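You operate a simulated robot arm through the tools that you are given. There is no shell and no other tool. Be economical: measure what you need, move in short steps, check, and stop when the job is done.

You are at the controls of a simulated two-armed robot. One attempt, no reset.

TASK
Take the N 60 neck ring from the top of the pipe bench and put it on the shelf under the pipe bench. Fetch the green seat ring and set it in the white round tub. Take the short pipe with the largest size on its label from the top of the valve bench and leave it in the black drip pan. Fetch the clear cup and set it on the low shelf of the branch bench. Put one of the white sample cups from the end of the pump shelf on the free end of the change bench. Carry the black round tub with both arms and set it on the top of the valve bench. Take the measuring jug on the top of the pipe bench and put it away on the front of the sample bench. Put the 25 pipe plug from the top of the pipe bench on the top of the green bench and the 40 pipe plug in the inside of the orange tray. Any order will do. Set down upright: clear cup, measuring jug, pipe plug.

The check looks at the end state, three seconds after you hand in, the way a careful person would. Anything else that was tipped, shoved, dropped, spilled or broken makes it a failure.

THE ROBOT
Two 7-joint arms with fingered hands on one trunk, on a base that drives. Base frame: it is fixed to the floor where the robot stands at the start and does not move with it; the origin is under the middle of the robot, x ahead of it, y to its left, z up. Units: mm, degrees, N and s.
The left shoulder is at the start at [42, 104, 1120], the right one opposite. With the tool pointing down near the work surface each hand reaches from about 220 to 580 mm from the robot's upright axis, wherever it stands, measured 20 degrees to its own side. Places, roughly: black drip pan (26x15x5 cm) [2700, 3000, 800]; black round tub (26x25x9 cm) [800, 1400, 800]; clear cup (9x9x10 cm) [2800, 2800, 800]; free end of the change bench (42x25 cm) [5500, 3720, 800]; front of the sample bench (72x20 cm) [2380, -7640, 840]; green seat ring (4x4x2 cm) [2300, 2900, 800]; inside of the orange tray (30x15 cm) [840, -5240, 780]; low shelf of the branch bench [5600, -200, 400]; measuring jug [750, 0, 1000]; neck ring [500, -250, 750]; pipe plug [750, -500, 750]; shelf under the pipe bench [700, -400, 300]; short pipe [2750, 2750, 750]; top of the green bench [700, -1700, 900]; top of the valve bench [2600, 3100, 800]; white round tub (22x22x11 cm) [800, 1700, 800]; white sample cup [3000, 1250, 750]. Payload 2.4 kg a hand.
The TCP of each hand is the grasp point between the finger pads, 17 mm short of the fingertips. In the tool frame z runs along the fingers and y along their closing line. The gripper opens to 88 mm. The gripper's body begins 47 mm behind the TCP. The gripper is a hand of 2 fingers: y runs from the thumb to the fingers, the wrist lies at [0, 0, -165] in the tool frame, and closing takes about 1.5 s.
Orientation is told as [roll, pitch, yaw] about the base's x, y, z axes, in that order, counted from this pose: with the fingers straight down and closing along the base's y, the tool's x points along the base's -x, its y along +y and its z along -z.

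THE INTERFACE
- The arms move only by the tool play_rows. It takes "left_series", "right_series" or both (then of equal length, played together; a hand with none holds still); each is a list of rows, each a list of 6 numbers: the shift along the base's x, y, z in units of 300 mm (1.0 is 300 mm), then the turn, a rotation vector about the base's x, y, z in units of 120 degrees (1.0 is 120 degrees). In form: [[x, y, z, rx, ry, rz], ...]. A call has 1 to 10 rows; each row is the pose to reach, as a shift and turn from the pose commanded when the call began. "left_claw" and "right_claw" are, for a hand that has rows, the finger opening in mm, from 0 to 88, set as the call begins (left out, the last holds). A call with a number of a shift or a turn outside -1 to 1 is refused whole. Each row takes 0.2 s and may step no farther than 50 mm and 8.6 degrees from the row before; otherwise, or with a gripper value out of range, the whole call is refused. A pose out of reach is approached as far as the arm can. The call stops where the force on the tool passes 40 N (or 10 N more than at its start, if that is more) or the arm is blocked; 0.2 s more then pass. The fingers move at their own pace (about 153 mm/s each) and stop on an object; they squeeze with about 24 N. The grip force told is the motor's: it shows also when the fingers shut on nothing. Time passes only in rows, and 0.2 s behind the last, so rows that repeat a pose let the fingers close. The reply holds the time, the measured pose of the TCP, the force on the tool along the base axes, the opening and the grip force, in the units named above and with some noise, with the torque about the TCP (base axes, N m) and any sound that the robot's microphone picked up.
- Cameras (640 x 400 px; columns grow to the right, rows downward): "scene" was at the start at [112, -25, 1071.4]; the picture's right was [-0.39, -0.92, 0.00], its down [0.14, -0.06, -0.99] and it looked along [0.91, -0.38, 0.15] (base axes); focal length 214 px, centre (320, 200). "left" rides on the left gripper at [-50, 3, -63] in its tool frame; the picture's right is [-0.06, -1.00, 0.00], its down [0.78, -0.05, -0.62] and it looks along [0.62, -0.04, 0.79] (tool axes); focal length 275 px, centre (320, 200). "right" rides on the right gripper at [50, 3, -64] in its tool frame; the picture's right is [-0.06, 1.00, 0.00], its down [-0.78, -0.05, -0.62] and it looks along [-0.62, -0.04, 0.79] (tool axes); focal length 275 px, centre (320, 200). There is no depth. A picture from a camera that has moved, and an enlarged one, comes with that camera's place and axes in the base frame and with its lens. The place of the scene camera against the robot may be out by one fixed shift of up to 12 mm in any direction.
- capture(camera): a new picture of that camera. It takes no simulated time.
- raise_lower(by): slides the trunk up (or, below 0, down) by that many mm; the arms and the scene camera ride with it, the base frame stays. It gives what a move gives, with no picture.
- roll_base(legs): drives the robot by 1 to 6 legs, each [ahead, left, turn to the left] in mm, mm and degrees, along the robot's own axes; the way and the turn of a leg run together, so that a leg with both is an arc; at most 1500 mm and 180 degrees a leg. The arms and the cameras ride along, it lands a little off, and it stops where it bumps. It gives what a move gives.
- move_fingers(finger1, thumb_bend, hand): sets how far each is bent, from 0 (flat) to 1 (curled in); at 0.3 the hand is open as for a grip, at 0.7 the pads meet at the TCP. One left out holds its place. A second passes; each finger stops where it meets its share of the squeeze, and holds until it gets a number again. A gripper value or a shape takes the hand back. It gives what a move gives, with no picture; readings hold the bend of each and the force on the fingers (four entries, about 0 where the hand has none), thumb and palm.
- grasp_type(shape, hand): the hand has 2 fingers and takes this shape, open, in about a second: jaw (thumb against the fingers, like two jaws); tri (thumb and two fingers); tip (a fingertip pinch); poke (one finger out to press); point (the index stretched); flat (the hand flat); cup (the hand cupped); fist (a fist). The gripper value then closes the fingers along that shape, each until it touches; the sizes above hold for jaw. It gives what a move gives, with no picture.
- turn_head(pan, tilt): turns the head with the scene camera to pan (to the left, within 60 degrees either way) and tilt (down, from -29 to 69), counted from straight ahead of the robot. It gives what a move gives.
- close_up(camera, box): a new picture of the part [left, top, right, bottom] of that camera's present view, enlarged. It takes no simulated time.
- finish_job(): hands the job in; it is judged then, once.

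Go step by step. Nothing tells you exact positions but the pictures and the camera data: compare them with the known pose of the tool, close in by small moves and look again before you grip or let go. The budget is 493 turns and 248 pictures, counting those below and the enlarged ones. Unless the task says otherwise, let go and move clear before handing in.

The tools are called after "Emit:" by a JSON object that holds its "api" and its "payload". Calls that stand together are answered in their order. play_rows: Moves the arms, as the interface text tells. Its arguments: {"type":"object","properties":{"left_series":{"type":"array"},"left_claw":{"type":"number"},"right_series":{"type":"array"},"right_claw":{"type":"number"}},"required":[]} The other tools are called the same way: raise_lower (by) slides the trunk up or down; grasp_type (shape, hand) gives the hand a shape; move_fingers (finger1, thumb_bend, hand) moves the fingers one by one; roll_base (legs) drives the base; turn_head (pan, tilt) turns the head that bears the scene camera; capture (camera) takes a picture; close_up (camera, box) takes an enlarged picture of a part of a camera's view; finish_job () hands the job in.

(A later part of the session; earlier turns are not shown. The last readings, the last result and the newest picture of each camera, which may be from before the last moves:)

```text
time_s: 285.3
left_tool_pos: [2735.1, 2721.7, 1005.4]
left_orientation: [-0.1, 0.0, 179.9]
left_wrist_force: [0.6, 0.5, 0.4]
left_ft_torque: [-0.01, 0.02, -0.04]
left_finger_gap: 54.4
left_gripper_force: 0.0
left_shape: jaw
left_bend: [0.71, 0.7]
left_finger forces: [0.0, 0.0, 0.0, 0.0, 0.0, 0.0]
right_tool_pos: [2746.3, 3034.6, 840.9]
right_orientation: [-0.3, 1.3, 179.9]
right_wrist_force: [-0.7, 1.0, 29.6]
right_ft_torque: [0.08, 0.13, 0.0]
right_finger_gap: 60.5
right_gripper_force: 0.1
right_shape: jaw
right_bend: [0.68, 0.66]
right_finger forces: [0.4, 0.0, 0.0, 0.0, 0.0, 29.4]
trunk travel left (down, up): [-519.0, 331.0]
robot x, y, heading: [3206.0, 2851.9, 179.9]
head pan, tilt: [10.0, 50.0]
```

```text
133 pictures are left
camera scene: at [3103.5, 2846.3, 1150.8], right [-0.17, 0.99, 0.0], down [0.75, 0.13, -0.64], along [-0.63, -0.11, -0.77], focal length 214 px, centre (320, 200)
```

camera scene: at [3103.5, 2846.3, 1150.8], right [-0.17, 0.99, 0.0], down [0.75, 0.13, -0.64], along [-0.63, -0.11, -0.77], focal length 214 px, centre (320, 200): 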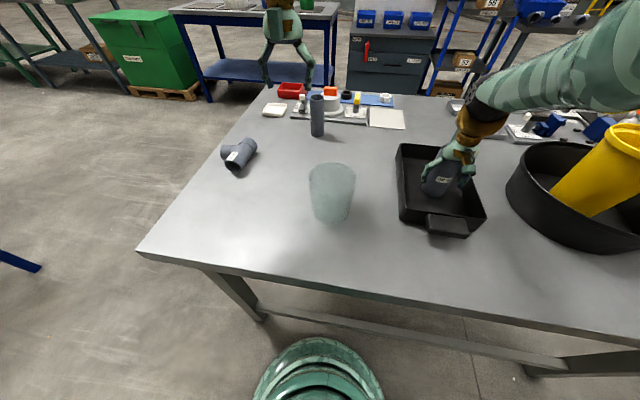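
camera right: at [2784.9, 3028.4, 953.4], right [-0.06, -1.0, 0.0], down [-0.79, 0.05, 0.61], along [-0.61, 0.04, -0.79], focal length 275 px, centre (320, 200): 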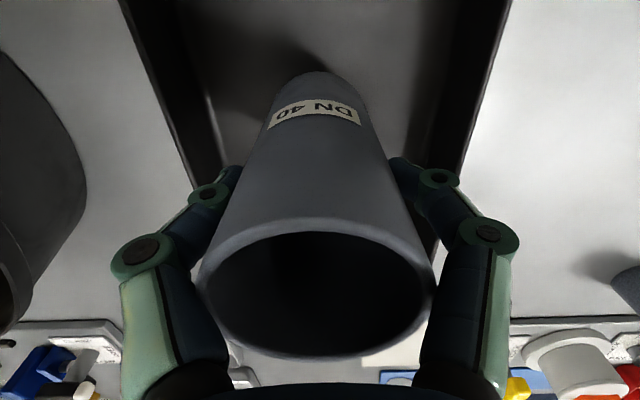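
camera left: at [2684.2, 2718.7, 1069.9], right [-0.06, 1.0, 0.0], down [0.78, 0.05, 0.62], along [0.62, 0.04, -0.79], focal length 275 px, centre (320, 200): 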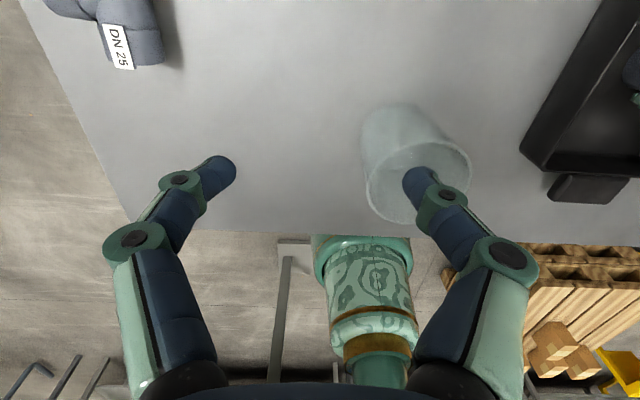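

The right arm couldn't retract (it was stretched down), and its palm came down on the pipe. I raise the trunk straight up again.

Emit:
{"api": "raise_lower", "payload": {"by": 100}}

Emit:
{"api": "capture", "payload": {"camera": "scene"}}

```text
time_s: 286.6
left_tool_pos: [2732.7, 2721.7, 1106.6]
left_orientation: [0.1, 0.1, 179.8]
left_wrist_force: [-0.6, -0.2, 0.3]
left_ft_torque: [-0.05, -0.01, 0.01]
left_finger_gap: 54.6
left_gripper_force: 0.0
left_shape: jaw
left_bend: [0.71, 0.7]
left_finger forces: [0.0, 0.1, 0.1, 0.0, 0.0, 0.0]
right_tool_pos: [2746.8, 3035.8, 940.8]
right_orientation: [-0.3, 1.3, 180.0]
right_wrist_force: [-0.5, -0.2, 0.4]
right_ft_torque: [-0.02, -0.02, 0.0]
right_finger_gap: 60.0
right_gripper_force: 0.1
right_shape: jaw
right_bend: [0.68, 0.66]
right_finger forces: [0.0, 0.0, 0.0, 0.0, 0.1, 0.0]
trunk travel left (down, up): [-619.0, 231.0]
robot x, y, heading: [3203.9, 2852.3, 179.7]
head pan, tilt: [10.0, 50.0]
```

```text
132 pictures are left
camera scene: at [3102.6, 2846.9, 1250.8], right [-0.17, 0.98, 0.0], down [0.75, 0.13, -0.64], along [-0.63, -0.11, -0.77], focal length 214 px, centre (320, 200)
```

scene: 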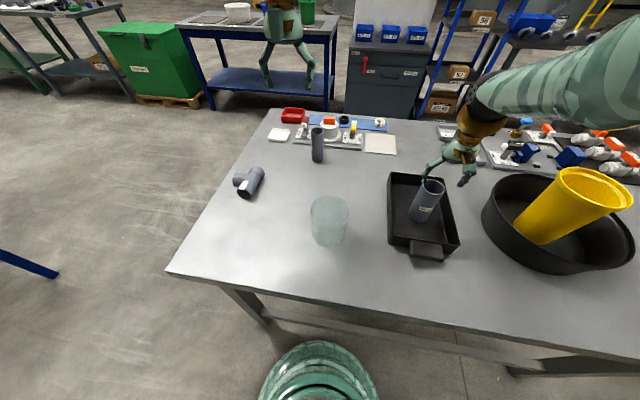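

The pipe still stands. I raise the right hand by arm alone first.

Emit:
{"api": "play_rows", "payload": {"right_series": [[0, 0, 0.12, 0, 0, 0], [0, 0, 0.25, 0, 0, 0], [0, 0, 0.4, 0, 0, 0], [0, 0, 0.5, 0, 0, 0], [0, 0, 0.5, 0, 0, 0]]}}

```text
time_s: 287.8
left_tool_pos: [2734.1, 2721.1, 1105.1]
left_orientation: [0.0, 0.1, 179.8]
left_wrist_force: [0.0, -0.3, -1.4]
left_ft_torque: [0.0, 0.0, 0.0]
left_finger_gap: 55.0
left_gripper_force: 0.0
left_shape: jaw
left_bend: [0.71, 0.7]
left_finger forces: [0.0, 0.0, 0.0, 0.1, 0.0, 0.1]
right_tool_pos: [2689.7, 3036.7, 1067.4]
right_orientation: [-0.2, 1.3, 179.8]
right_wrist_force: [-0.1, 0.3, 0.0]
right_ft_torque: [0.01, 0.01, 0.01]
right_finger_gap: 60.3
right_gripper_force: 0.0
right_shape: jaw
right_bend: [0.68, 0.66]
right_finger forces: [0.0, 0.1, 0.1, 0.0, 0.1, 0.1]
right hand out of reach, approached as far as the arm can: row 1, 2, 3, 4, 5
trunk travel left (down, up): [-619.0, 231.0]
robot x, y, heading: [3201.2, 2849.7, 180.1]
head pan, tilt: [10.0, 50.0]
```

Emit:
{"api": "play_rows", "payload": {"right_series": [[0.12, -0.03, 0.05, 0, 0, 0], [0.25, -0.06, 0.1, 0, 0, 0], [0.37, -0.06, 0.1, 0, 0, 0], [0.5, -0.06, 0.1, 0, 0, 0], [0.6, -0.06, 0.1, 0, 0, 0], [0.6, -0.06, 0.1, 0, 0, 0]]}}

```text
time_s: 289.2
left_tool_pos: [2732.8, 2721.0, 1105.0]
left_orientation: [0.0, 0.1, 179.9]
left_wrist_force: [-0.1, -0.5, -0.5]
left_ft_torque: [-0.01, -0.01, 0.02]
left_finger_gap: 54.6
left_gripper_force: 0.1
left_shape: jaw
left_bend: [0.71, 0.7]
left_finger forces: [0.0, 0.1, 0.1, 0.0, 0.0, 0.1]
right_tool_pos: [2696.8, 3018.4, 1045.1]
right_orientation: [-0.3, 1.4, 179.9]
right_wrist_force: [0.0, -0.3, 0.1]
right_ft_torque: [0.01, 0.03, 0.0]
right_finger_gap: 60.1
right_gripper_force: 0.1
right_shape: jaw
right_bend: [0.68, 0.66]
right_finger forces: [0.1, 0.0, 0.0, 0.1, 0.0, 0.1]
right hand out of reach, approached as far as the arm can: row 1, 2, 3, 4, 5, 6
trunk travel left (down, up): [-619.0, 231.0]
robot x, y, heading: [3204.4, 2851.2, 180.0]
head pan, tilt: [10.0, 50.0]
```

Emit:
{"api": "play_rows", "payload": {"right_series": [[-0.03, 0.1, 0.05, 0, 0, 0], [-0.03, 0.2, 0.1, 0, 0, 0], [-0.03, 0.3, 0.2, 0, 0, 0], [-0.03, 0.3, 0.3, 0, 0, 0]]}}

Emit:
{"api": "turn_head", "payload": {"pan": -30, "tilt": 20}}

Emit:
{"api": "capture", "payload": {"camera": "scene"}}

```text
time_s: 290.2
left_tool_pos: [2733.9, 2720.3, 1106.0]
left_orientation: [-0.2, 0.1, 179.9]
left_wrist_force: [0.1, -0.8, 0.5]
left_ft_torque: [-0.01, 0.01, -0.03]
left_finger_gap: 54.8
left_gripper_force: 0.0
left_shape: jaw
left_bend: [0.71, 0.7]
left_finger forces: [0.1, 0.0, 0.1, 0.0, 0.0, 0.1]
right_tool_pos: [2679.3, 3110.0, 1136.4]
right_orientation: [-0.3, 1.2, 180.0]
right_wrist_force: [-0.4, 0.2, 0.0]
right_ft_torque: [0.04, 0.02, 0.0]
right_finger_gap: 60.2
right_gripper_force: 0.0
right_shape: jaw
right_bend: [0.68, 0.66]
right_finger forces: [0.0, 0.1, 0.1, 0.0, 0.0, 0.0]
right hand out of reach, approached as far as the arm can: row 3, 4
trunk travel left (down, up): [-619.0, 231.0]
robot x, y, heading: [3202.9, 2854.0, 179.9]
head pan, tilt: [10.0, 50.0]
```

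```text
time_s: 291.3
left_tool_pos: [2733.6, 2721.4, 1103.9]
left_orientation: [0.0, 0.1, 180.0]
left_wrist_force: [0.0, -0.4, -1.6]
left_ft_torque: [0.0, -0.02, 0.0]
left_finger_gap: 54.5
left_gripper_force: 0.1
left_shape: jaw
left_bend: [0.71, 0.7]
left_finger forces: [0.1, 0.1, 0.0, 0.1, 0.0, 0.1]
right_tool_pos: [2679.3, 3109.9, 1135.6]
right_orientation: [-0.4, 1.3, 179.8]
right_wrist_force: [-0.6, 0.2, 0.1]
right_ft_torque: [-0.04, -0.02, 0.01]
right_finger_gap: 60.4
right_gripper_force: 0.0
right_shape: jaw
right_bend: [0.68, 0.66]
right_finger forces: [0.0, 0.0, 0.1, 0.0, 0.0, 0.1]
trunk travel left (down, up): [-619.0, 231.0]
robot x, y, heading: [3200.6, 2851.8, 179.8]
head pan, tilt: [-30.0, 20.0]
```

```text
131 pictures are left
camera scene: at [3097.9, 2906.8, 1296.4], right [0.5, 0.87, 0.0], down [0.3, -0.17, -0.94], along [-0.81, 0.47, -0.34], focal length 214 px, centre (320, 200)
```

scene: 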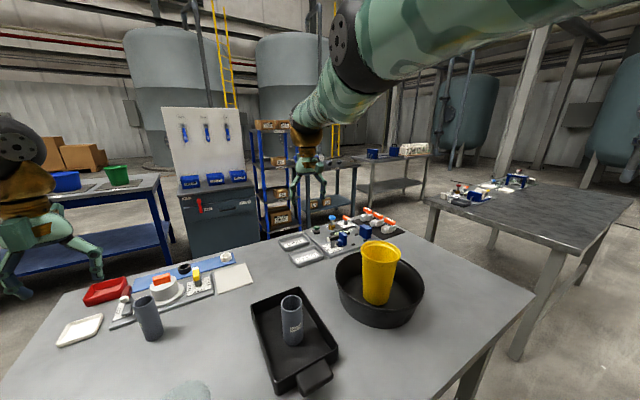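

Emit:
{"api": "play_rows", "payload": {"right_series": [[0.03, 0, 0.1, 0, 0, 0], [0.06, 0, 0.2, 0, 0, 0], [0.1, 0, 0.3, 0, 0, 0], [0.15, 0, 0.3, 0, 0, 0], [0.25, 0, 0.3, 0, 0, 0], [0.35, 0, 0.3, 0, 0, 0], [0.35, 0, 0.3, 0, 0, 0]]}}

```text
time_s: 292.9
left_tool_pos: [2732.9, 2721.8, 1105.6]
left_orientation: [0.0, 0.1, 179.9]
left_wrist_force: [-0.2, 0.0, 0.5]
left_ft_torque: [-0.04, 0.0, -0.02]
left_finger_gap: 55.1
left_gripper_force: 0.1
left_shape: jaw
left_bend: [0.71, 0.7]
left_finger forces: [0.1, 0.0, 0.0, 0.0, 0.0, 0.0]
right_tool_pos: [2675.6, 3128.4, 1225.6]
right_orientation: [-0.3, 1.2, 179.9]
right_wrist_force: [0.1, -0.2, 0.9]
right_ft_torque: [-0.03, 0.0, 0.02]
right_finger_gap: 60.2
right_gripper_force: 0.0
right_shape: jaw
right_bend: [0.68, 0.66]
right_finger forces: [0.0, 0.1, 0.1, 0.0, 0.1, 0.0]
right hand out of reach, approached as far as the arm can: row 1, 2, 3, 4, 5, 6, 7
trunk travel left (down, up): [-619.0, 231.0]
robot x, y, heading: [3205.3, 2853.7, 179.6]
head pan, tilt: [-30.0, 20.0]
```

Emit:
{"api": "play_rows", "payload": {"right_series": [[0, 0, 0, 0, 0, 0.06], [0, 0, 0, 0, 0, 0.12], [0, 0, 0, 0, 0, 0.18], [0, 0, 0, 0, 0, 0.24], [0.1, 0, 0, 0, 0, 0.3], [0.2, 0, 0, 0, 0, 0.36], [0.3, 0, 0, 0, 0, 0.36], [0.4, 0, 0, 0, 0, 0.36]]}}

```text
time_s: 294.7
left_tool_pos: [2732.6, 2722.1, 1105.2]
left_orientation: [-0.1, 0.0, 179.9]
left_wrist_force: [0.1, 0.6, -0.7]
left_ft_torque: [0.01, -0.05, 0.0]
left_finger_gap: 54.7
left_gripper_force: 0.0
left_shape: jaw
left_bend: [0.71, 0.7]
left_finger forces: [0.0, 0.0, 0.0, 0.1, 0.1, 0.1]
right_tool_pos: [2677.8, 3145.8, 1227.5]
right_orientation: [-0.2, 1.3, -136.8]
right_wrist_force: [-0.7, -0.2, 0.5]
right_ft_torque: [-0.01, -0.01, 0.02]
right_finger_gap: 60.0
right_gripper_force: 0.1
right_shape: jaw
right_bend: [0.68, 0.66]
right_finger forces: [0.0, 0.0, 0.1, 0.1, 0.1, 0.0]
right hand out of reach, approached as far as the arm can: row 5, 6, 7, 8
trunk travel left (down, up): [-619.0, 231.0]
robot x, y, heading: [3201.8, 2852.0, 179.9]
head pan, tilt: [-30.0, 20.0]
```

The right arm is stuck stretched straight. I try to un-stick the elbow by tilting the tool back toward the robot while pulling in.

Emit:
{"api": "play_rows", "payload": {"right_series": [[0.05, 0, 0.05, 0, -0.07, 0], [0.1, 0, 0.1, 0, -0.14, 0], [0.15, 0, 0.15, 0, -0.21, 0], [0.2, 0, 0.2, 0, -0.28, 0], [0.25, 0, 0.25, 0, -0.35, 0], [0.35, 0, 0.25, 0, -0.42, 0], [0.45, 0, 0.25, 0, -0.49, 0], [0.55, 0, 0.25, 0, -0.56, 0], [0.65, 0, 0.25, 0, -0.6, 0], [0.7, 0, 0.25, 0, -0.6, 0]]}}

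```text
time_s: 296.9
left_tool_pos: [2732.8, 2723.9, 1105.3]
left_orientation: [0.1, 0.1, 179.8]
left_wrist_force: [0.3, 1.0, 0.7]
left_ft_torque: [-0.01, 0.03, -0.01]
left_finger_gap: 54.6
left_gripper_force: 0.1
left_shape: jaw
left_bend: [0.71, 0.7]
left_finger forces: [0.1, 0.1, 0.1, 0.0, 0.0, 0.0]
right_tool_pos: [2812.4, 3227.3, 1168.3]
right_orientation: [26.3, 31.9, -129.4]
right_wrist_force: [1.3, 0.5, 0.2]
right_ft_torque: [0.01, 0.01, -0.03]
right_finger_gap: 60.1
right_gripper_force: 0.0
right_shape: jaw
right_bend: [0.68, 0.66]
right_finger forces: [0.0, 0.0, 0.0, 0.1, 0.1, 0.1]
right hand out of reach, approached as far as the arm can: row 1, 2, 3, 4, 5, 6, 7, 8, 9, 10
trunk travel left (down, up): [-619.0, 231.0]
robot x, y, heading: [3203.4, 2853.7, 179.9]
head pan, tilt: [-30.0, 20.0]
```

Emit:
{"api": "turn_head", "payload": {"pan": -45, "tilt": 0}}

Emit:
{"api": "capture", "payload": {"camera": "scene"}}

```text
time_s: 297.7
left_tool_pos: [2733.8, 2721.4, 1105.8]
left_orientation: [0.0, 0.0, 179.9]
left_wrist_force: [0.7, -0.6, 0.3]
left_ft_torque: [-0.02, 0.0, 0.01]
left_finger_gap: 54.5
left_gripper_force: 0.0
left_shape: jaw
left_bend: [0.71, 0.7]
left_finger forces: [0.0, 0.0, 0.0, 0.1, 0.0, 0.1]
right_tool_pos: [2812.3, 3225.1, 1169.7]
right_orientation: [26.0, 32.1, -129.4]
right_wrist_force: [-0.2, 0.0, 0.1]
right_ft_torque: [-0.04, 0.01, -0.02]
right_finger_gap: 60.3
right_gripper_force: 0.2
right_shape: jaw
right_bend: [0.68, 0.66]
right_finger forces: [0.0, 0.1, 0.0, 0.0, 0.0, 0.0]
trunk travel left (down, up): [-619.0, 231.0]
robot x, y, heading: [3201.1, 2853.5, 180.0]
head pan, tilt: [-45.0, 0.0]
```

```text
130 pictures are left
camera scene: at [3102.4, 2914.2, 1307.9], right [0.58, 0.82, 0.0], down [0.18, -0.13, -0.97], along [-0.8, 0.56, -0.22], focal length 214 px, centre (320, 200)
```

scene: 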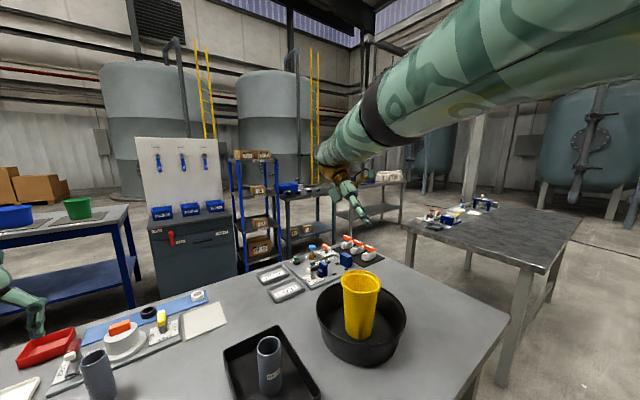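

Emit:
{"api": "play_rows", "payload": {"right_series": [[0.1, -0.05, 0.1, 0, -0.07, 0], [0.2, -0.1, 0.2, 0, -0.14, 0], [0.3, -0.15, 0.3, 0, -0.21, 0], [0.4, -0.2, 0.4, 0, -0.28, 0], [0.5, -0.25, 0.5, 0, -0.35, 0], [0.6, -0.3, 0.6, 0, -0.42, 0], [0.7, -0.3, 0.7, 0, -0.49, 0], [0.8, -0.3, 0.8, 0, -0.56, 0], [0.9, -0.3, 0.9, 0, -0.6, 0], [1, -0.3, 1, 0, -0.6, 0]]}}

```text
time_s: 299.9
left_tool_pos: [2734.0, 2720.5, 1105.9]
left_orientation: [0.0, 0.0, 179.8]
left_wrist_force: [0.0, 0.9, 0.1]
left_ft_torque: [-0.01, 0.04, 0.01]
left_finger_gap: 54.6
left_gripper_force: 0.1
left_shape: jaw
left_bend: [0.71, 0.7]
left_finger forces: [0.0, 0.0, 0.0, 0.1, 0.0, 0.0]
right_tool_pos: [3257.8, 3097.7, 1246.4]
right_orientation: [122.4, 46.8, -61.2]
right_wrist_force: [0.4, 0.3, 0.0]
right_ft_torque: [0.0, 0.03, -0.01]
right_finger_gap: 60.2
right_gripper_force: 0.1
right_shape: jaw
right_bend: [0.68, 0.66]
right_finger forces: [0.1, 0.0, 0.0, 0.0, 0.1, 0.0]
right hand out of reach, approached as far as the arm can: row 1, 2, 3, 4, 5, 6, 7, 8, 9, 10
trunk travel left (down, up): [-619.0, 231.0]
robot x, y, heading: [3203.9, 2852.8, 179.8]
head pan, tilt: [-45.0, 0.0]
```

The elbow has bent free. Now I rotate the hand back to pointing down while moving it forward, in two calls.

Emit:
{"api": "play_rows", "payload": {"right_series": [[-0.09, 0, 0, 0.01997, 0.06443, -0.01659], [-0.18, 0, 0, 0.03994, 0.12886, -0.03318], [-0.27, 0, 0, 0.0599, 0.1933, -0.0498], [-0.36, 0, 0, 0.0799, 0.2577, -0.0664], [-0.45, 0, 0, 0.0999, 0.3222, -0.083], [-0.54, 0, 0, 0.1198, 0.3866, -0.0995], [-0.63, 0, 0, 0.1398, 0.451, -0.1161], [-0.72, 0, 0, 0.1598, 0.5154, -0.1327], [-0.81, 0, 0, 0.1797, 0.5799, -0.1493], [-0.9, 0, 0, 0.1997, 0.6443, -0.1659]]}}

```text
time_s: 302.1
left_tool_pos: [2734.1, 2720.8, 1106.0]
left_orientation: [0.0, 0.1, 180.0]
left_wrist_force: [0.9, 0.1, -0.6]
left_ft_torque: [0.04, -0.02, -0.01]
left_finger_gap: 55.0
left_gripper_force: 0.1
left_shape: jaw
left_bend: [0.71, 0.7]
left_finger forces: [0.1, 0.0, 0.0, 0.0, 0.0, 0.0]
right_tool_pos: [2988.0, 3091.7, 1249.4]
right_orientation: [13.2, 29.8, -168.5]
right_wrist_force: [0.0, -0.3, 0.1]
right_ft_torque: [-0.03, 0.03, 0.02]
right_finger_gap: 60.3
right_gripper_force: 0.1
right_shape: jaw
right_bend: [0.68, 0.66]
right_finger forces: [0.0, 0.1, 0.0, 0.1, 0.0, 0.1]
trunk travel left (down, up): [-619.0, 231.0]
robot x, y, heading: [3205.3, 2853.5, 180.0]
head pan, tilt: [-45.0, 0.0]
```

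Emit:
{"api": "play_rows", "payload": {"right_series": [[-0.08, -0.02, -0.05, 0.01997, 0.06443, -0.01659], [-0.16, -0.04, -0.1, 0.03994, 0.12886, -0.03318], [-0.24, -0.06, -0.15, 0.0599, 0.1933, -0.0498], [-0.32, -0.08, -0.2, 0.0798, 0.2577, -0.0664], [-0.36, -0.1, -0.2, 0.0798, 0.2577, -0.0664]]}}

```text
time_s: 303.3
left_tool_pos: [2733.5, 2722.1, 1106.9]
left_orientation: [-0.1, 0.1, 179.9]
left_wrist_force: [0.0, 0.9, 0.1]
left_ft_torque: [-0.02, -0.01, -0.04]
left_finger_gap: 54.7
left_gripper_force: 0.1
left_shape: jaw
left_bend: [0.71, 0.7]
left_finger forces: [0.0, 0.1, 0.0, 0.1, 0.1, 0.0]
right_tool_pos: [2875.2, 3080.4, 1188.0]
right_orientation: [0.4, -0.1, 180.0]
right_wrist_force: [-0.7, -0.3, 0.0]
right_ft_torque: [-0.03, 0.02, 0.01]
right_finger_gap: 59.9
right_gripper_force: 0.0
right_shape: jaw
right_bend: [0.68, 0.66]
right_finger forces: [0.0, 0.1, 0.1, 0.0, 0.1, 0.0]
right hand out of reach, approached as far as the arm can: row 4, 5
trunk travel left (down, up): [-619.0, 231.0]
robot x, y, heading: [3202.2, 2853.6, 179.8]
head pan, tilt: [-45.0, 0.0]
```

The right hand is back in a normal posture. I lower the trunk 150 mm and look at the cup.

Emit:
{"api": "raise_lower", "payload": {"by": -150}}

Emit:
{"api": "capture", "payload": {"camera": "left"}}

Emit:
{"api": "turn_head", "payload": {"pan": 10, "tilt": 50}}

Emit:
{"api": "capture", "payload": {"camera": "scene"}}

```text
time_s: 305.1
left_tool_pos: [2733.5, 2721.1, 955.5]
left_orientation: [0.0, 0.0, 179.9]
left_wrist_force: [0.1, 0.0, 0.5]
left_ft_torque: [0.0, -0.02, 0.02]
left_finger_gap: 54.7
left_gripper_force: 0.1
left_shape: jaw
left_bend: [0.71, 0.7]
left_finger forces: [0.0, 0.0, 0.0, 0.1, 0.1, 0.0]
right_tool_pos: [2876.3, 3081.1, 1038.6]
right_orientation: [0.5, 0.0, 180.0]
right_wrist_force: [-0.9, 1.2, -0.4]
right_ft_torque: [0.02, 0.04, 0.0]
right_finger_gap: 60.2
right_gripper_force: 0.1
right_shape: jaw
right_bend: [0.68, 0.66]
right_finger forces: [0.0, 0.0, 0.0, 0.1, 0.0, 0.0]
trunk travel left (down, up): [-469.0, 381.0]
robot x, y, heading: [3204.7, 2857.1, 179.9]
head pan, tilt: [-45.0, 0.0]
```

```text
129 pictures are left
camera left: at [2683.0, 2718.8, 1019.7], right [-0.06, 1.0, 0.0], down [0.78, 0.05, 0.62], along [0.62, 0.04, -0.79], focal length 275 px, centre (320, 200)
```

left: 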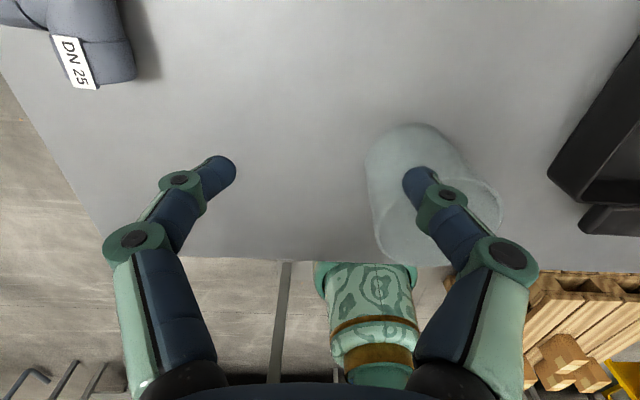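

```text
time_s: 306.3
left_tool_pos: [2734.3, 2722.1, 955.3]
left_orientation: [0.0, 0.1, 179.9]
left_wrist_force: [0.6, 0.0, -0.2]
left_ft_torque: [-0.01, 0.03, 0.0]
left_finger_gap: 54.8
left_gripper_force: 0.0
left_shape: jaw
left_bend: [0.71, 0.7]
left_finger forces: [0.0, 0.1, 0.0, 0.1, 0.1, 0.0]
right_tool_pos: [2875.4, 3080.8, 1037.4]
right_orientation: [0.5, 0.0, 179.9]
right_wrist_force: [-0.1, -0.1, 0.3]
right_ft_torque: [-0.02, -0.04, 0.0]
right_finger_gap: 60.2
right_gripper_force: 0.1
right_shape: jaw
right_bend: [0.68, 0.66]
right_finger forces: [0.0, 0.1, 0.0, 0.0, 0.1, 0.0]
trunk travel left (down, up): [-469.0, 381.0]
robot x, y, heading: [3205.1, 2852.1, 179.9]
head pan, tilt: [10.0, 50.0]
```

```text
128 pictures are left
camera scene: at [3100.9, 2846.9, 1100.2], right [-0.17, 0.99, 0.0], down [0.75, 0.13, -0.64], along [-0.63, -0.11, -0.77], focal length 214 px, centre (320, 200)
```

scene: 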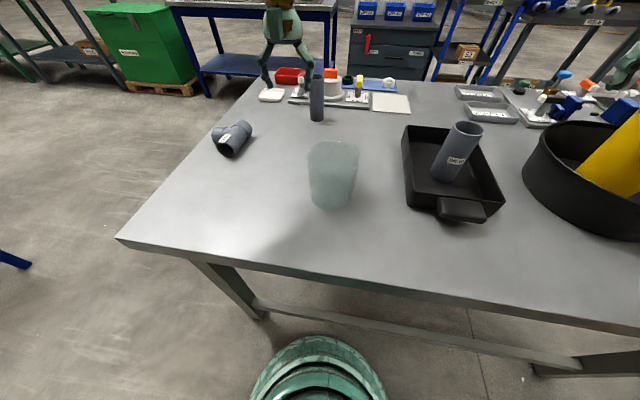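

The cup (≈ 9 cm wide, rim ≈ z 875) is centred near (2801, 2806). It is too wide for the gripper, so I'll pinch its wall on the left side.

Emit:
{"api": "play_rows", "payload": {"left_series": [[0.08, 0.05, 0, 0, 0, 0], [0.16, 0.1, 0, 0, 0, 0], [0.223, 0.133, -0.06, 0, 0, 0], [0.223, 0.133, -0.14, 0, 0, 0], [0.223, 0.133, -0.14, 0, 0, 0]], "left_claw": 50}}

Emit:
{"api": "capture", "payload": {"camera": "left"}}

Emit:
{"api": "close_up", "payload": {"camera": "scene", "box": [250, 80, 410, 220]}}

```text
time_s: 307.5
left_tool_pos: [2800.7, 2760.9, 913.9]
left_orientation: [0.1, 0.0, 179.9]
left_wrist_force: [0.2, -0.3, 0.0]
left_ft_torque: [0.01, -0.02, 0.0]
left_finger_gap: 50.8
left_gripper_force: 0.1
left_shape: jaw
left_bend: [0.72, 0.7]
left_finger forces: [0.0, 0.0, 0.1, 0.1, 0.2, 0.0]
right_tool_pos: [2874.9, 3080.6, 1036.4]
right_orientation: [0.5, 0.0, 179.9]
right_wrist_force: [0.3, 0.0, 0.3]
right_ft_torque: [0.0, 0.0, -0.02]
right_finger_gap: 60.0
right_gripper_force: 0.1
right_shape: jaw
right_bend: [0.68, 0.66]
right_finger forces: [0.0, 0.1, 0.0, 0.0, 0.0, 0.0]
trunk travel left (down, up): [-469.0, 381.0]
robot x, y, heading: [3207.1, 2854.1, 180.1]
head pan, tilt: [10.0, 50.0]
```

```text
127 pictures are left
camera left: at [2750.0, 2759.1, 977.6], right [-0.06, 1.0, 0.0], down [0.78, 0.05, 0.62], along [0.62, 0.04, -0.78], focal length 275 px, centre (320, 200)
```

left: 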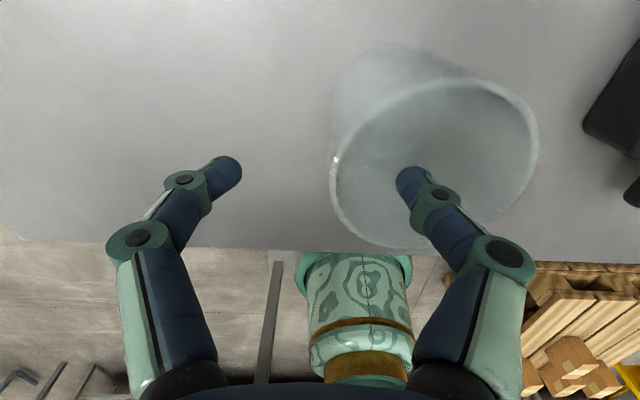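

```text
2.86 times, centred on (330, 150) of scene
camera zoom: at [3100.9, 2846.9, 1100.2], right [-0.17, 0.98, 0.0], down [0.75, 0.13, -0.64], along [-0.63, -0.11, -0.77], focal length 613 px, centre (291, 343)
```

zoom: 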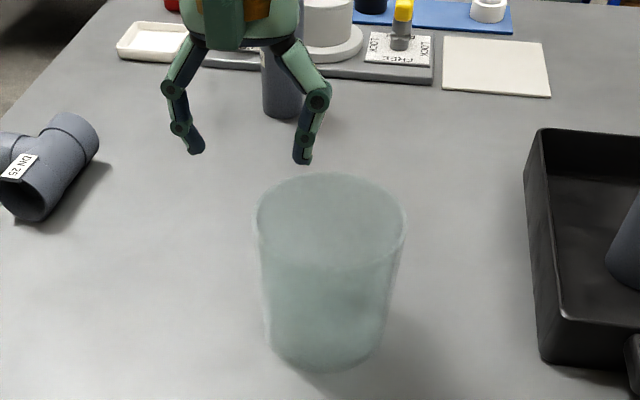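

Rim centre ≈ (2806, 2811), wall at y≈2767. I adjust and lower over the wall.

Emit:
{"api": "play_rows", "payload": {"left_series": [[0.015, 0.02, -0.03, 0, 0, 0], [0.015, 0.02, -0.1, 0, 0, 0], [0.015, 0.02, -0.15, 0, 0, 0], [0.015, 0.02, -0.19, 0, 0, 0], [0.015, 0.02, -0.19, 0, 0, 0]]}}

Emit:
{"api": "capture", "payload": {"camera": "left"}}

```text
time_s: 308.7
left_tool_pos: [2805.6, 2766.9, 855.8]
left_orientation: [0.0, 0.1, 179.7]
left_wrist_force: [0.1, 0.7, -0.6]
left_ft_torque: [0.01, 0.03, 0.01]
left_finger_gap: 50.3
left_gripper_force: 0.1
left_shape: jaw
left_bend: [0.72, 0.7]
left_finger forces: [0.0, 0.0, 0.0, 0.0, 0.0, 0.0]
right_tool_pos: [2876.7, 3081.0, 1037.3]
right_orientation: [0.5, -0.1, 179.9]
right_wrist_force: [0.6, -0.7, 0.0]
right_ft_torque: [0.01, 0.0, -0.01]
right_finger_gap: 60.4
right_gripper_force: 0.1
right_shape: jaw
right_bend: [0.68, 0.66]
right_finger forces: [0.0, 0.1, 0.0, 0.0, 0.0, 0.0]
trunk travel left (down, up): [-469.0, 381.0]
robot x, y, heading: [3203.0, 2853.7, 179.9]
head pan, tilt: [10.0, 50.0]
```

```text
125 pictures are left
camera left: at [2754.7, 2765.2, 919.7], right [-0.06, 1.0, 0.0], down [0.78, 0.05, 0.62], along [0.62, 0.04, -0.78], focal length 275 px, centre (320, 200)
```

left: 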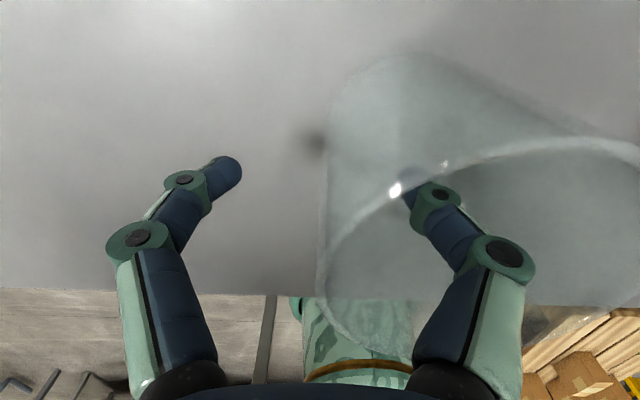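

Emit:
{"api": "play_rows", "payload": {"left_series": [[0, 0, 0, 0, 0, 0], [0, 0, 0, 0, 0, 0], [0, 0, 0, 0, 0, 0], [0, 0, 0, 0, 0, 0], [0, 0, 0, 0, 0, 0], [0, 0, 0, 0, 0, 0]], "left_claw": 0}}

Emit:
{"api": "capture", "payload": {"camera": "left"}}

Emit:
{"api": "play_rows", "payload": {"left_series": [[0, 0, 0.02, 0, 0, 0], [0, 0, 0.05, 0, 0, 0], [0, 0, 0.08, 0, 0, 0], [0, 0, 0.08, 0, 0, 0]]}}

Emit:
{"api": "close_up", "payload": {"camera": "scene", "box": [250, 80, 410, 220]}}

```text
time_s: 310.1
left_tool_pos: [2805.7, 2768.8, 855.6]
left_orientation: [0.1, 0.1, 180.0]
left_wrist_force: [-0.2, 0.7, 1.0]
left_ft_torque: [-0.02, -0.01, 0.01]
left_finger_gap: 0.0
left_gripper_force: 24.1
left_shape: jaw
left_bend: [0.61, 0.7]
left_finger forces: [21.4, 0.0, 0.0, 0.0, 21.4, 0.0]
right_tool_pos: [2875.2, 3080.9, 1036.9]
right_orientation: [0.5, 0.0, 179.9]
right_wrist_force: [-0.2, -0.3, 0.0]
right_ft_torque: [-0.03, 0.01, 0.01]
right_finger_gap: 60.1
right_gripper_force: 0.1
right_shape: jaw
right_bend: [0.68, 0.66]
right_finger forces: [0.1, 0.1, 0.0, 0.0, 0.1, 0.1]
trunk travel left (down, up): [-469.0, 381.0]
robot x, y, heading: [3205.7, 2852.2, 180.0]
head pan, tilt: [10.0, 50.0]
```

```text
124 pictures are left
camera left: at [2754.6, 2765.1, 920.0], right [-0.06, 1.0, 0.0], down [0.78, 0.05, 0.62], along [0.62, 0.04, -0.78], focal length 275 px, centre (320, 200)
```

left: 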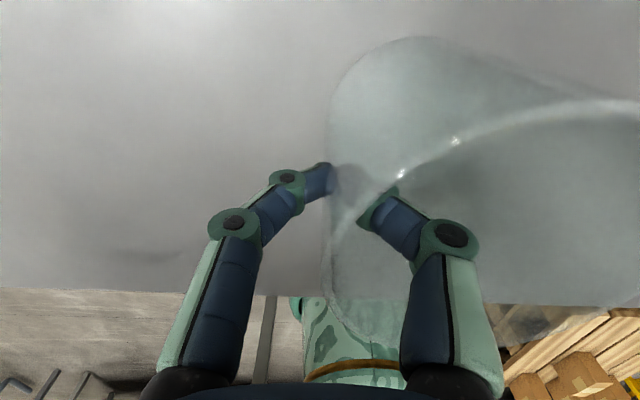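

```text
time_s: 311.1
left_tool_pos: [2804.5, 2767.7, 880.1]
left_orientation: [0.0, 0.1, 179.9]
left_wrist_force: [0.2, 0.8, 0.3]
left_ft_torque: [-0.04, 0.0, -0.01]
left_finger_gap: 0.1
left_gripper_force: 23.5
left_shape: jaw
left_bend: [0.61, 0.7]
left_finger forces: [21.9, 0.0, 0.1, 0.0, 22.0, 0.1]
right_tool_pos: [2875.2, 3081.5, 1037.6]
right_orientation: [0.5, 0.1, 180.0]
right_wrist_force: [-0.2, -0.9, -0.2]
right_ft_torque: [-0.01, 0.01, -0.04]
right_finger_gap: 60.2
right_gripper_force: 0.0
right_shape: jaw
right_bend: [0.68, 0.66]
right_finger forces: [0.1, 0.0, 0.0, 0.1, 0.0, 0.0]
trunk travel left (down, up): [-469.0, 381.0]
robot x, y, heading: [3199.8, 2848.7, 179.9]
head pan, tilt: [10.0, 50.0]
```

```text
2.86 times, centred on (330, 150) of scene
camera zoom: at [3100.9, 2846.9, 1100.2], right [-0.17, 0.98, 0.0], down [0.75, 0.13, -0.64], along [-0.63, -0.11, -0.77], focal length 613 px, centre (291, 343)
```

zoom: 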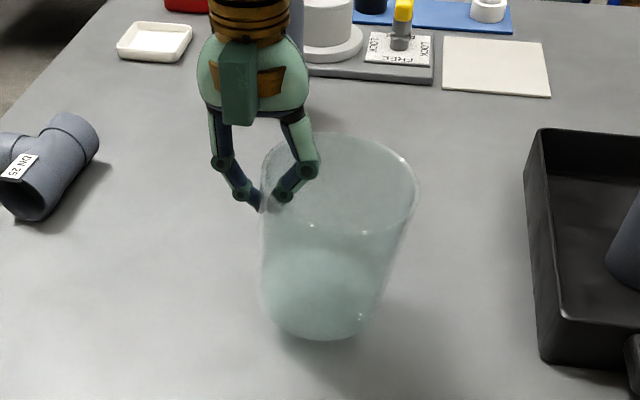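

The clear cup is held by its wall. I lift it, back off, and head for the pump shelf to fetch a white sample cup with the right hand on the way.

Emit:
{"api": "play_rows", "payload": {"left_series": [[0, 0, 0.1, 0, 0, 0], [0, 0, 0.22, 0, 0, 0], [0, 0, 0.35, 0, 0, 0], [0, 0, 0.48, 0, 0, 0], [0, 0, 0.5, 0, 0, 0]]}}

Emit:
{"api": "roll_base", "payload": {"legs": [[-180, 0, 0], [0, 850, 0], [0, 0, 90]]}}

Emit:
{"api": "turn_head", "payload": {"pan": 0, "tilt": 25}}

Emit:
{"api": "capture", "payload": {"camera": "scene"}}

```text
time_s: 312.3
left_tool_pos: [2805.1, 2767.3, 1029.7]
left_orientation: [0.0, 0.1, 179.9]
left_wrist_force: [0.4, -0.5, -0.9]
left_ft_torque: [0.01, 0.0, 0.02]
left_finger_gap: 0.0
left_gripper_force: 24.0
left_shape: jaw
left_bend: [0.61, 0.7]
left_finger forces: [22.1, 0.1, 0.0, 0.0, 22.1, 0.0]
right_tool_pos: [2876.2, 3081.4, 1038.2]
right_orientation: [0.5, -0.1, 179.9]
right_wrist_force: [0.6, 0.3, 0.0]
right_ft_torque: [-0.01, -0.01, 0.03]
right_finger_gap: 59.9
right_gripper_force: 0.1
right_shape: jaw
right_bend: [0.68, 0.66]
right_finger forces: [0.0, 0.0, 0.1, 0.0, 0.0, 0.1]
trunk travel left (down, up): [-469.0, 381.0]
robot x, y, heading: [3203.1, 2854.6, 179.8]
head pan, tilt: [10.0, 50.0]
```

```text
time_s: 321.7
left_tool_pos: [3473.6, 1605.9, 1029.9]
left_orientation: [0.0, 0.1, -89.7]
left_wrist_force: [0.1, -0.2, -0.9]
left_ft_torque: [-0.01, -0.03, 0.0]
left_finger_gap: 0.2
left_gripper_force: 24.1
left_shape: jaw
left_bend: [0.61, 0.7]
left_finger forces: [22.1, 0.0, 0.0, 0.1, 22.0, 0.1]
right_tool_pos: [3157.6, 1675.5, 1037.9]
right_orientation: [0.6, 0.1, -89.6]
right_wrist_force: [0.0, 0.8, 0.6]
right_ft_torque: [-0.03, 0.0, 0.01]
right_finger_gap: 59.8
right_gripper_force: 0.1
right_shape: jaw
right_bend: [0.68, 0.66]
right_finger forces: [0.0, 0.1, 0.1, 0.0, 0.1, 0.0]
trunk travel left (down, up): [-469.0, 381.0]
robot x, y, heading: [3384.8, 2002.4, -89.8]
head pan, tilt: [10.0, 50.0]
```

```text
time_s: 322.6
left_tool_pos: [3472.6, 1606.2, 1030.0]
left_orientation: [0.0, 0.1, -89.7]
left_wrist_force: [0.6, 0.5, -0.3]
left_ft_torque: [0.01, -0.01, -0.01]
left_finger_gap: 0.0
left_gripper_force: 24.3
left_shape: jaw
left_bend: [0.61, 0.7]
left_finger forces: [22.1, 0.1, 0.1, 0.1, 22.0, 0.1]
right_tool_pos: [3157.8, 1674.9, 1036.5]
right_orientation: [0.5, -0.1, -89.6]
right_wrist_force: [0.2, 0.8, 0.6]
right_ft_torque: [0.0, 0.01, -0.01]
right_finger_gap: 60.1
right_gripper_force: 0.2
right_shape: jaw
right_bend: [0.68, 0.66]
right_finger forces: [0.1, 0.0, 0.0, 0.0, 0.0, 0.0]
trunk travel left (down, up): [-469.0, 381.0]
robot x, y, heading: [3384.3, 2004.4, -89.6]
head pan, tilt: [0.0, 25.0]
```

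```text
122 pictures are left
camera scene: at [3387.4, 1891.9, 1137.6], right [-1.0, -0.01, 0.0], down [0.0, 0.42, -0.91], along [0.01, -0.91, -0.42], focal length 214 px, centre (320, 200)
```

scene: 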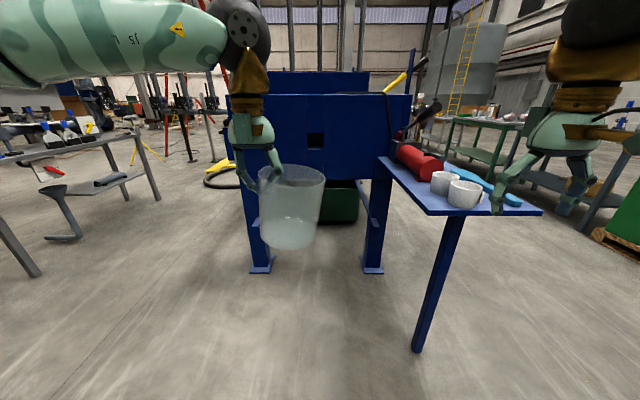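

Emit:
{"api": "close_up", "payload": {"camera": "scene", "box": [370, 130, 550, 230]}}

```text
3.56 times, centred on (460, 180) of scene
camera zoom: at [3387.4, 1891.9, 1137.6], right [-1.0, -0.01, 0.0], down [0.0, 0.42, -0.91], along [0.01, -0.91, -0.42], focal length 763 px, centre (-178, 271)
```

zoom: 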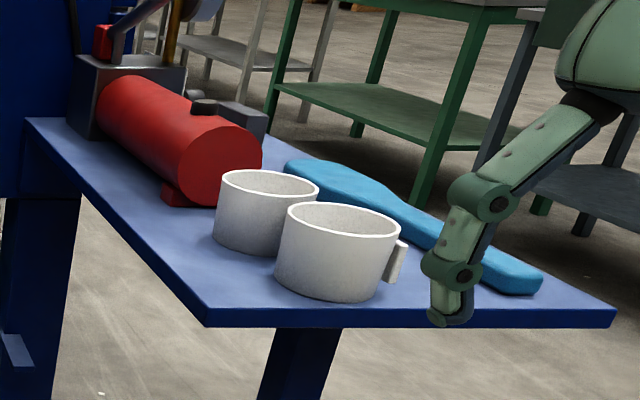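

Two white handled cups stand at the near end of the blue shelf (z ≈ 790). I move nearer.

Emit:
{"api": "roll_base", "payload": {"legs": [[0, -370, 0], [380, 0, 0]]}}

Emit:
{"api": "turn_head", "payload": {"pan": -10, "tilt": 45}}

Emit:
{"api": "capture", "payload": {"camera": "scene"}}

Emit:
{"api": "capture", "payload": {"camera": "right"}}

```text
time_s: 327.0
left_tool_pos: [3105.6, 1221.8, 1029.4]
left_orientation: [0.0, 0.1, -89.7]
left_wrist_force: [-0.4, 0.6, -1.1]
left_ft_torque: [-0.01, -0.05, 0.0]
left_finger_gap: 0.0
left_gripper_force: 24.0
left_shape: jaw
left_bend: [0.61, 0.7]
left_finger forces: [22.1, 0.0, 0.0, 0.1, 22.3, 0.0]
right_tool_pos: [2790.6, 1290.2, 1037.5]
right_orientation: [0.5, 0.1, -89.6]
right_wrist_force: [1.0, -0.4, -0.5]
right_ft_torque: [-0.03, 0.0, 0.0]
right_finger_gap: 60.4
right_gripper_force: 0.1
right_shape: jaw
right_bend: [0.68, 0.66]
right_finger forces: [0.1, 0.1, 0.1, 0.0, 0.0, 0.0]
trunk travel left (down, up): [-469.0, 381.0]
robot x, y, heading: [3016.1, 1621.8, -89.5]
head pan, tilt: [0.0, 25.0]
```

```text
time_s: 327.8
left_tool_pos: [3105.0, 1221.9, 1029.9]
left_orientation: [0.2, 0.2, -89.7]
left_wrist_force: [-0.2, -0.7, -0.7]
left_ft_torque: [0.03, -0.03, 0.0]
left_finger_gap: 0.2
left_gripper_force: 23.9
left_shape: jaw
left_bend: [0.61, 0.7]
left_finger forces: [22.1, 0.0, 0.0, 0.0, 22.1, 0.1]
right_tool_pos: [2790.1, 1289.6, 1037.3]
right_orientation: [0.4, 0.0, -89.6]
right_wrist_force: [-0.1, 0.5, -0.3]
right_ft_torque: [0.02, 0.01, -0.03]
right_finger_gap: 60.2
right_gripper_force: 0.0
right_shape: jaw
right_bend: [0.68, 0.66]
right_finger forces: [0.1, 0.0, 0.1, 0.0, 0.0, 0.0]
trunk travel left (down, up): [-469.0, 381.0]
robot x, y, heading: [3017.2, 1622.2, -89.5]
head pan, tilt: [-10.0, 45.0]
```

```text
120 pictures are left
camera scene: at [3005.3, 1519.7, 1107.2], right [-0.99, 0.17, 0.0], down [0.12, 0.7, -0.71], along [-0.12, -0.7, -0.71], focal length 214 px, centre (320, 200)
```

scene: 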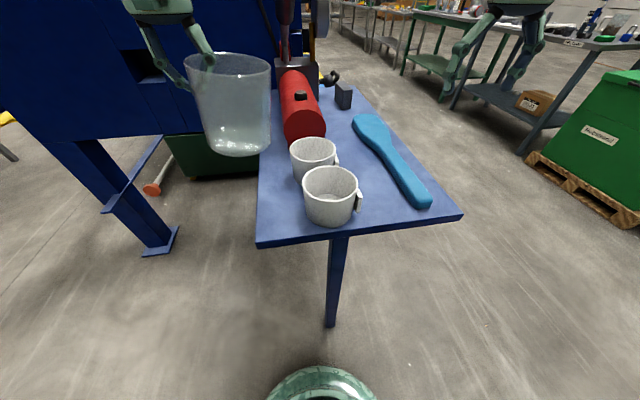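

```text
119 pictures are left
camera right: at [2792.5, 1340.6, 1101.9], right [1.0, -0.06, 0.01], down [-0.05, -0.78, 0.62], along [-0.03, -0.62, -0.79], focal length 275 px, centre (320, 200)
```

right: 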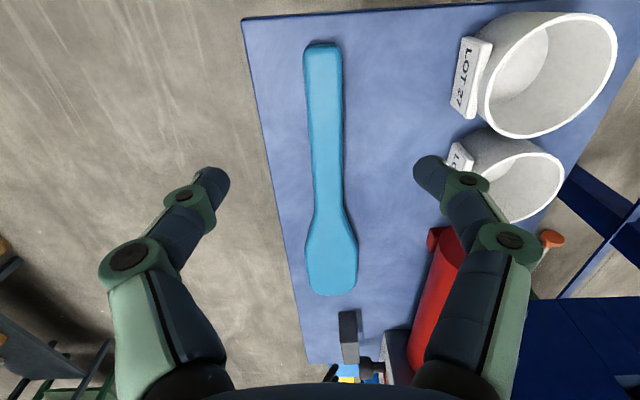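

Near cup: rim ≈ (2949, 1283, z 900), ≈ 81 mm wide, tag on the west side, second cup close behind. I'll pinch its east wall; shifting the base 100 mm left first.

Emit:
{"api": "roll_base", "payload": {"legs": [[0, 100, 0]]}}

Emit:
{"api": "play_rows", "payload": {"right_series": [[0.1, 0, 0, 0, 0, 0], [0.2, 0, 0, 0, 0, 0], [0.3, 0, 0, 0, 0, 0], [0.33, -0.02, 0, 0, 0, 0], [0.33, -0.02, -0.1, 0, 0, 0], [0.33, -0.02, -0.1, 0, 0, 0]], "right_claw": 50}}

Emit:
{"api": "capture", "payload": {"camera": "right"}}

Emit:
{"api": "capture", "payload": {"camera": "scene"}}

```text
time_s: 329.0
left_tool_pos: [3207.2, 1223.2, 1029.5]
left_orientation: [-0.1, 0.1, -89.7]
left_wrist_force: [0.2, 0.8, -0.3]
left_ft_torque: [0.02, -0.01, 0.01]
left_finger_gap: 0.1
left_gripper_force: 24.3
left_shape: jaw
left_bend: [0.61, 0.7]
left_finger forces: [22.1, 0.1, 0.0, 0.0, 22.2, 0.0]
right_tool_pos: [2892.3, 1291.7, 1037.5]
right_orientation: [0.4, 0.0, -89.7]
right_wrist_force: [0.6, 0.5, -0.4]
right_ft_torque: [0.02, 0.03, -0.02]
right_finger_gap: 60.3
right_gripper_force: 0.0
right_shape: jaw
right_bend: [0.68, 0.66]
right_finger forces: [0.1, 0.0, 0.0, 0.0, 0.1, 0.1]
trunk travel left (down, up): [-469.0, 381.0]
robot x, y, heading: [3115.8, 1626.1, -89.7]
head pan, tilt: [-10.0, 45.0]
```

```text
time_s: 330.4
left_tool_pos: [3206.0, 1222.7, 1030.1]
left_orientation: [-0.1, 0.2, -89.6]
left_wrist_force: [0.1, 0.1, -0.4]
left_ft_torque: [-0.02, -0.03, -0.02]
left_finger_gap: 0.1
left_gripper_force: 24.7
left_shape: jaw
left_bend: [0.61, 0.7]
left_finger forces: [22.1, 0.1, 0.1, 0.0, 22.1, 0.1]
right_tool_pos: [2901.3, 1257.5, 999.9]
right_orientation: [0.5, 0.0, -89.7]
right_wrist_force: [0.0, 0.2, -0.3]
right_ft_torque: [0.0, 0.0, -0.01]
right_finger_gap: 50.4
right_gripper_force: 0.0
right_shape: jaw
right_bend: [0.72, 0.7]
right_finger forces: [0.0, 0.0, 0.0, 0.0, 0.0, 0.0]
right hand out of reach, approached as far as the arm can: row 1, 2, 3, 4, 5, 6
trunk travel left (down, up): [-469.0, 381.0]
robot x, y, heading: [3118.6, 1622.7, -89.8]
head pan, tilt: [-10.0, 45.0]
```

```text
118 pictures are left
camera right: at [2904.1, 1306.7, 1064.0], right [1.0, -0.06, 0.01], down [-0.05, -0.79, 0.62], along [-0.03, -0.62, -0.79], focal length 275 px, centre (320, 200)
```

right: 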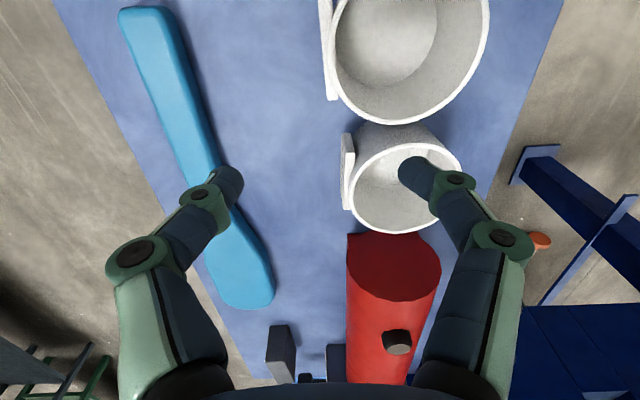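

```text
117 pictures are left
camera scene: at [3106.4, 1520.4, 1107.1], right [-0.99, 0.17, 0.0], down [0.12, 0.7, -0.71], along [-0.12, -0.7, -0.71], focal length 214 px, centre (320, 200)
```

scene: 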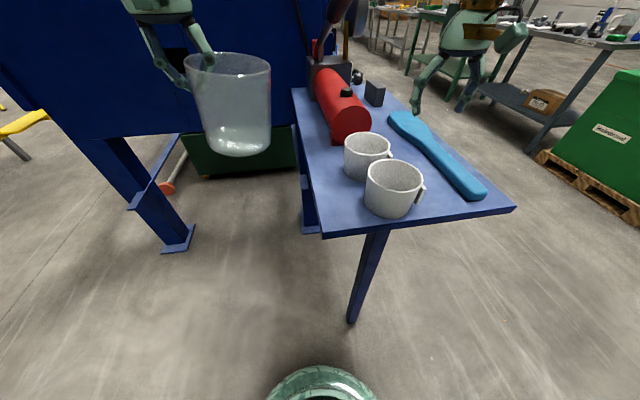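

The arm cannot come further inward; I shift the base instead so the hand lands over the east wall of the near cup (centre ≈ (2951, 1285)).

Emit:
{"api": "roll_base", "payload": {"legs": [[-27, 89, 0]]}}

Emit:
{"api": "capture", "payload": {"camera": "right"}}

```text
time_s: 331.5
left_tool_pos: [3296.7, 1251.3, 1029.0]
left_orientation: [-0.1, 0.1, -89.5]
left_wrist_force: [0.0, 0.1, -0.1]
left_ft_torque: [-0.01, -0.04, 0.0]
left_finger_gap: 0.1
left_gripper_force: 24.3
left_shape: jaw
left_bend: [0.61, 0.7]
left_finger forces: [22.1, 0.1, 0.0, 0.1, 22.2, 0.0]
right_tool_pos: [2992.0, 1284.4, 999.9]
right_orientation: [0.5, 0.0, -89.5]
right_wrist_force: [0.5, 0.6, -0.3]
right_ft_torque: [-0.03, 0.0, 0.01]
right_finger_gap: 50.4
right_gripper_force: 0.1
right_shape: jaw
right_bend: [0.72, 0.7]
right_finger forces: [0.1, 0.0, 0.1, 0.0, 0.1, 0.1]
trunk travel left (down, up): [-469.0, 381.0]
robot x, y, heading: [3209.9, 1651.6, -89.8]
head pan, tilt: [-10.0, 45.0]
```

```text
116 pictures are left
camera right: at [2993.8, 1334.5, 1064.5], right [1.0, -0.05, 0.01], down [-0.05, -0.79, 0.62], along [-0.03, -0.62, -0.79], focal length 275 px, centre (320, 200)
```

right: 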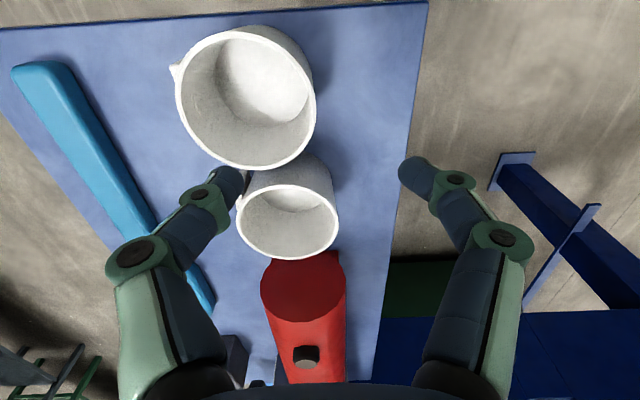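

Aligned. I lower by trunk.

Emit:
{"api": "raise_lower", "payload": {"by": -75}}

Emit:
{"api": "capture", "payload": {"camera": "right"}}

```text
time_s: 332.6
left_tool_pos: [3295.6, 1251.1, 955.6]
left_orientation: [0.1, 0.0, -89.6]
left_wrist_force: [-0.1, 0.5, -0.7]
left_ft_torque: [0.02, -0.04, -0.01]
left_finger_gap: 0.0
left_gripper_force: 23.9
left_shape: jaw
left_bend: [0.61, 0.7]
left_finger forces: [22.1, 0.1, 0.0, 0.0, 22.2, 0.0]
right_tool_pos: [2989.7, 1284.3, 923.9]
right_orientation: [0.7, 0.2, -89.6]
right_wrist_force: [-0.9, -0.1, -0.2]
right_ft_torque: [0.03, 0.01, 0.02]
right_finger_gap: 50.4
right_gripper_force: 0.1
right_shape: jaw
right_bend: [0.72, 0.7]
right_finger forces: [0.1, 0.1, 0.0, 0.0, 0.1, 0.0]
trunk travel left (down, up): [-394.0, 456.0]
robot x, y, heading: [3205.1, 1652.4, -89.5]
head pan, tilt: [-10.0, 45.0]
```

```text
115 pictures are left
camera right: at [2991.4, 1333.8, 988.8], right [1.0, -0.05, 0.01], down [-0.05, -0.79, 0.62], along [-0.02, -0.62, -0.79], focal length 275 px, centre (320, 200)
```

right: 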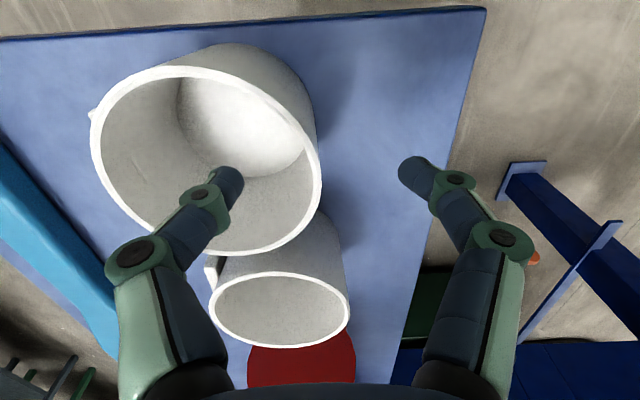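

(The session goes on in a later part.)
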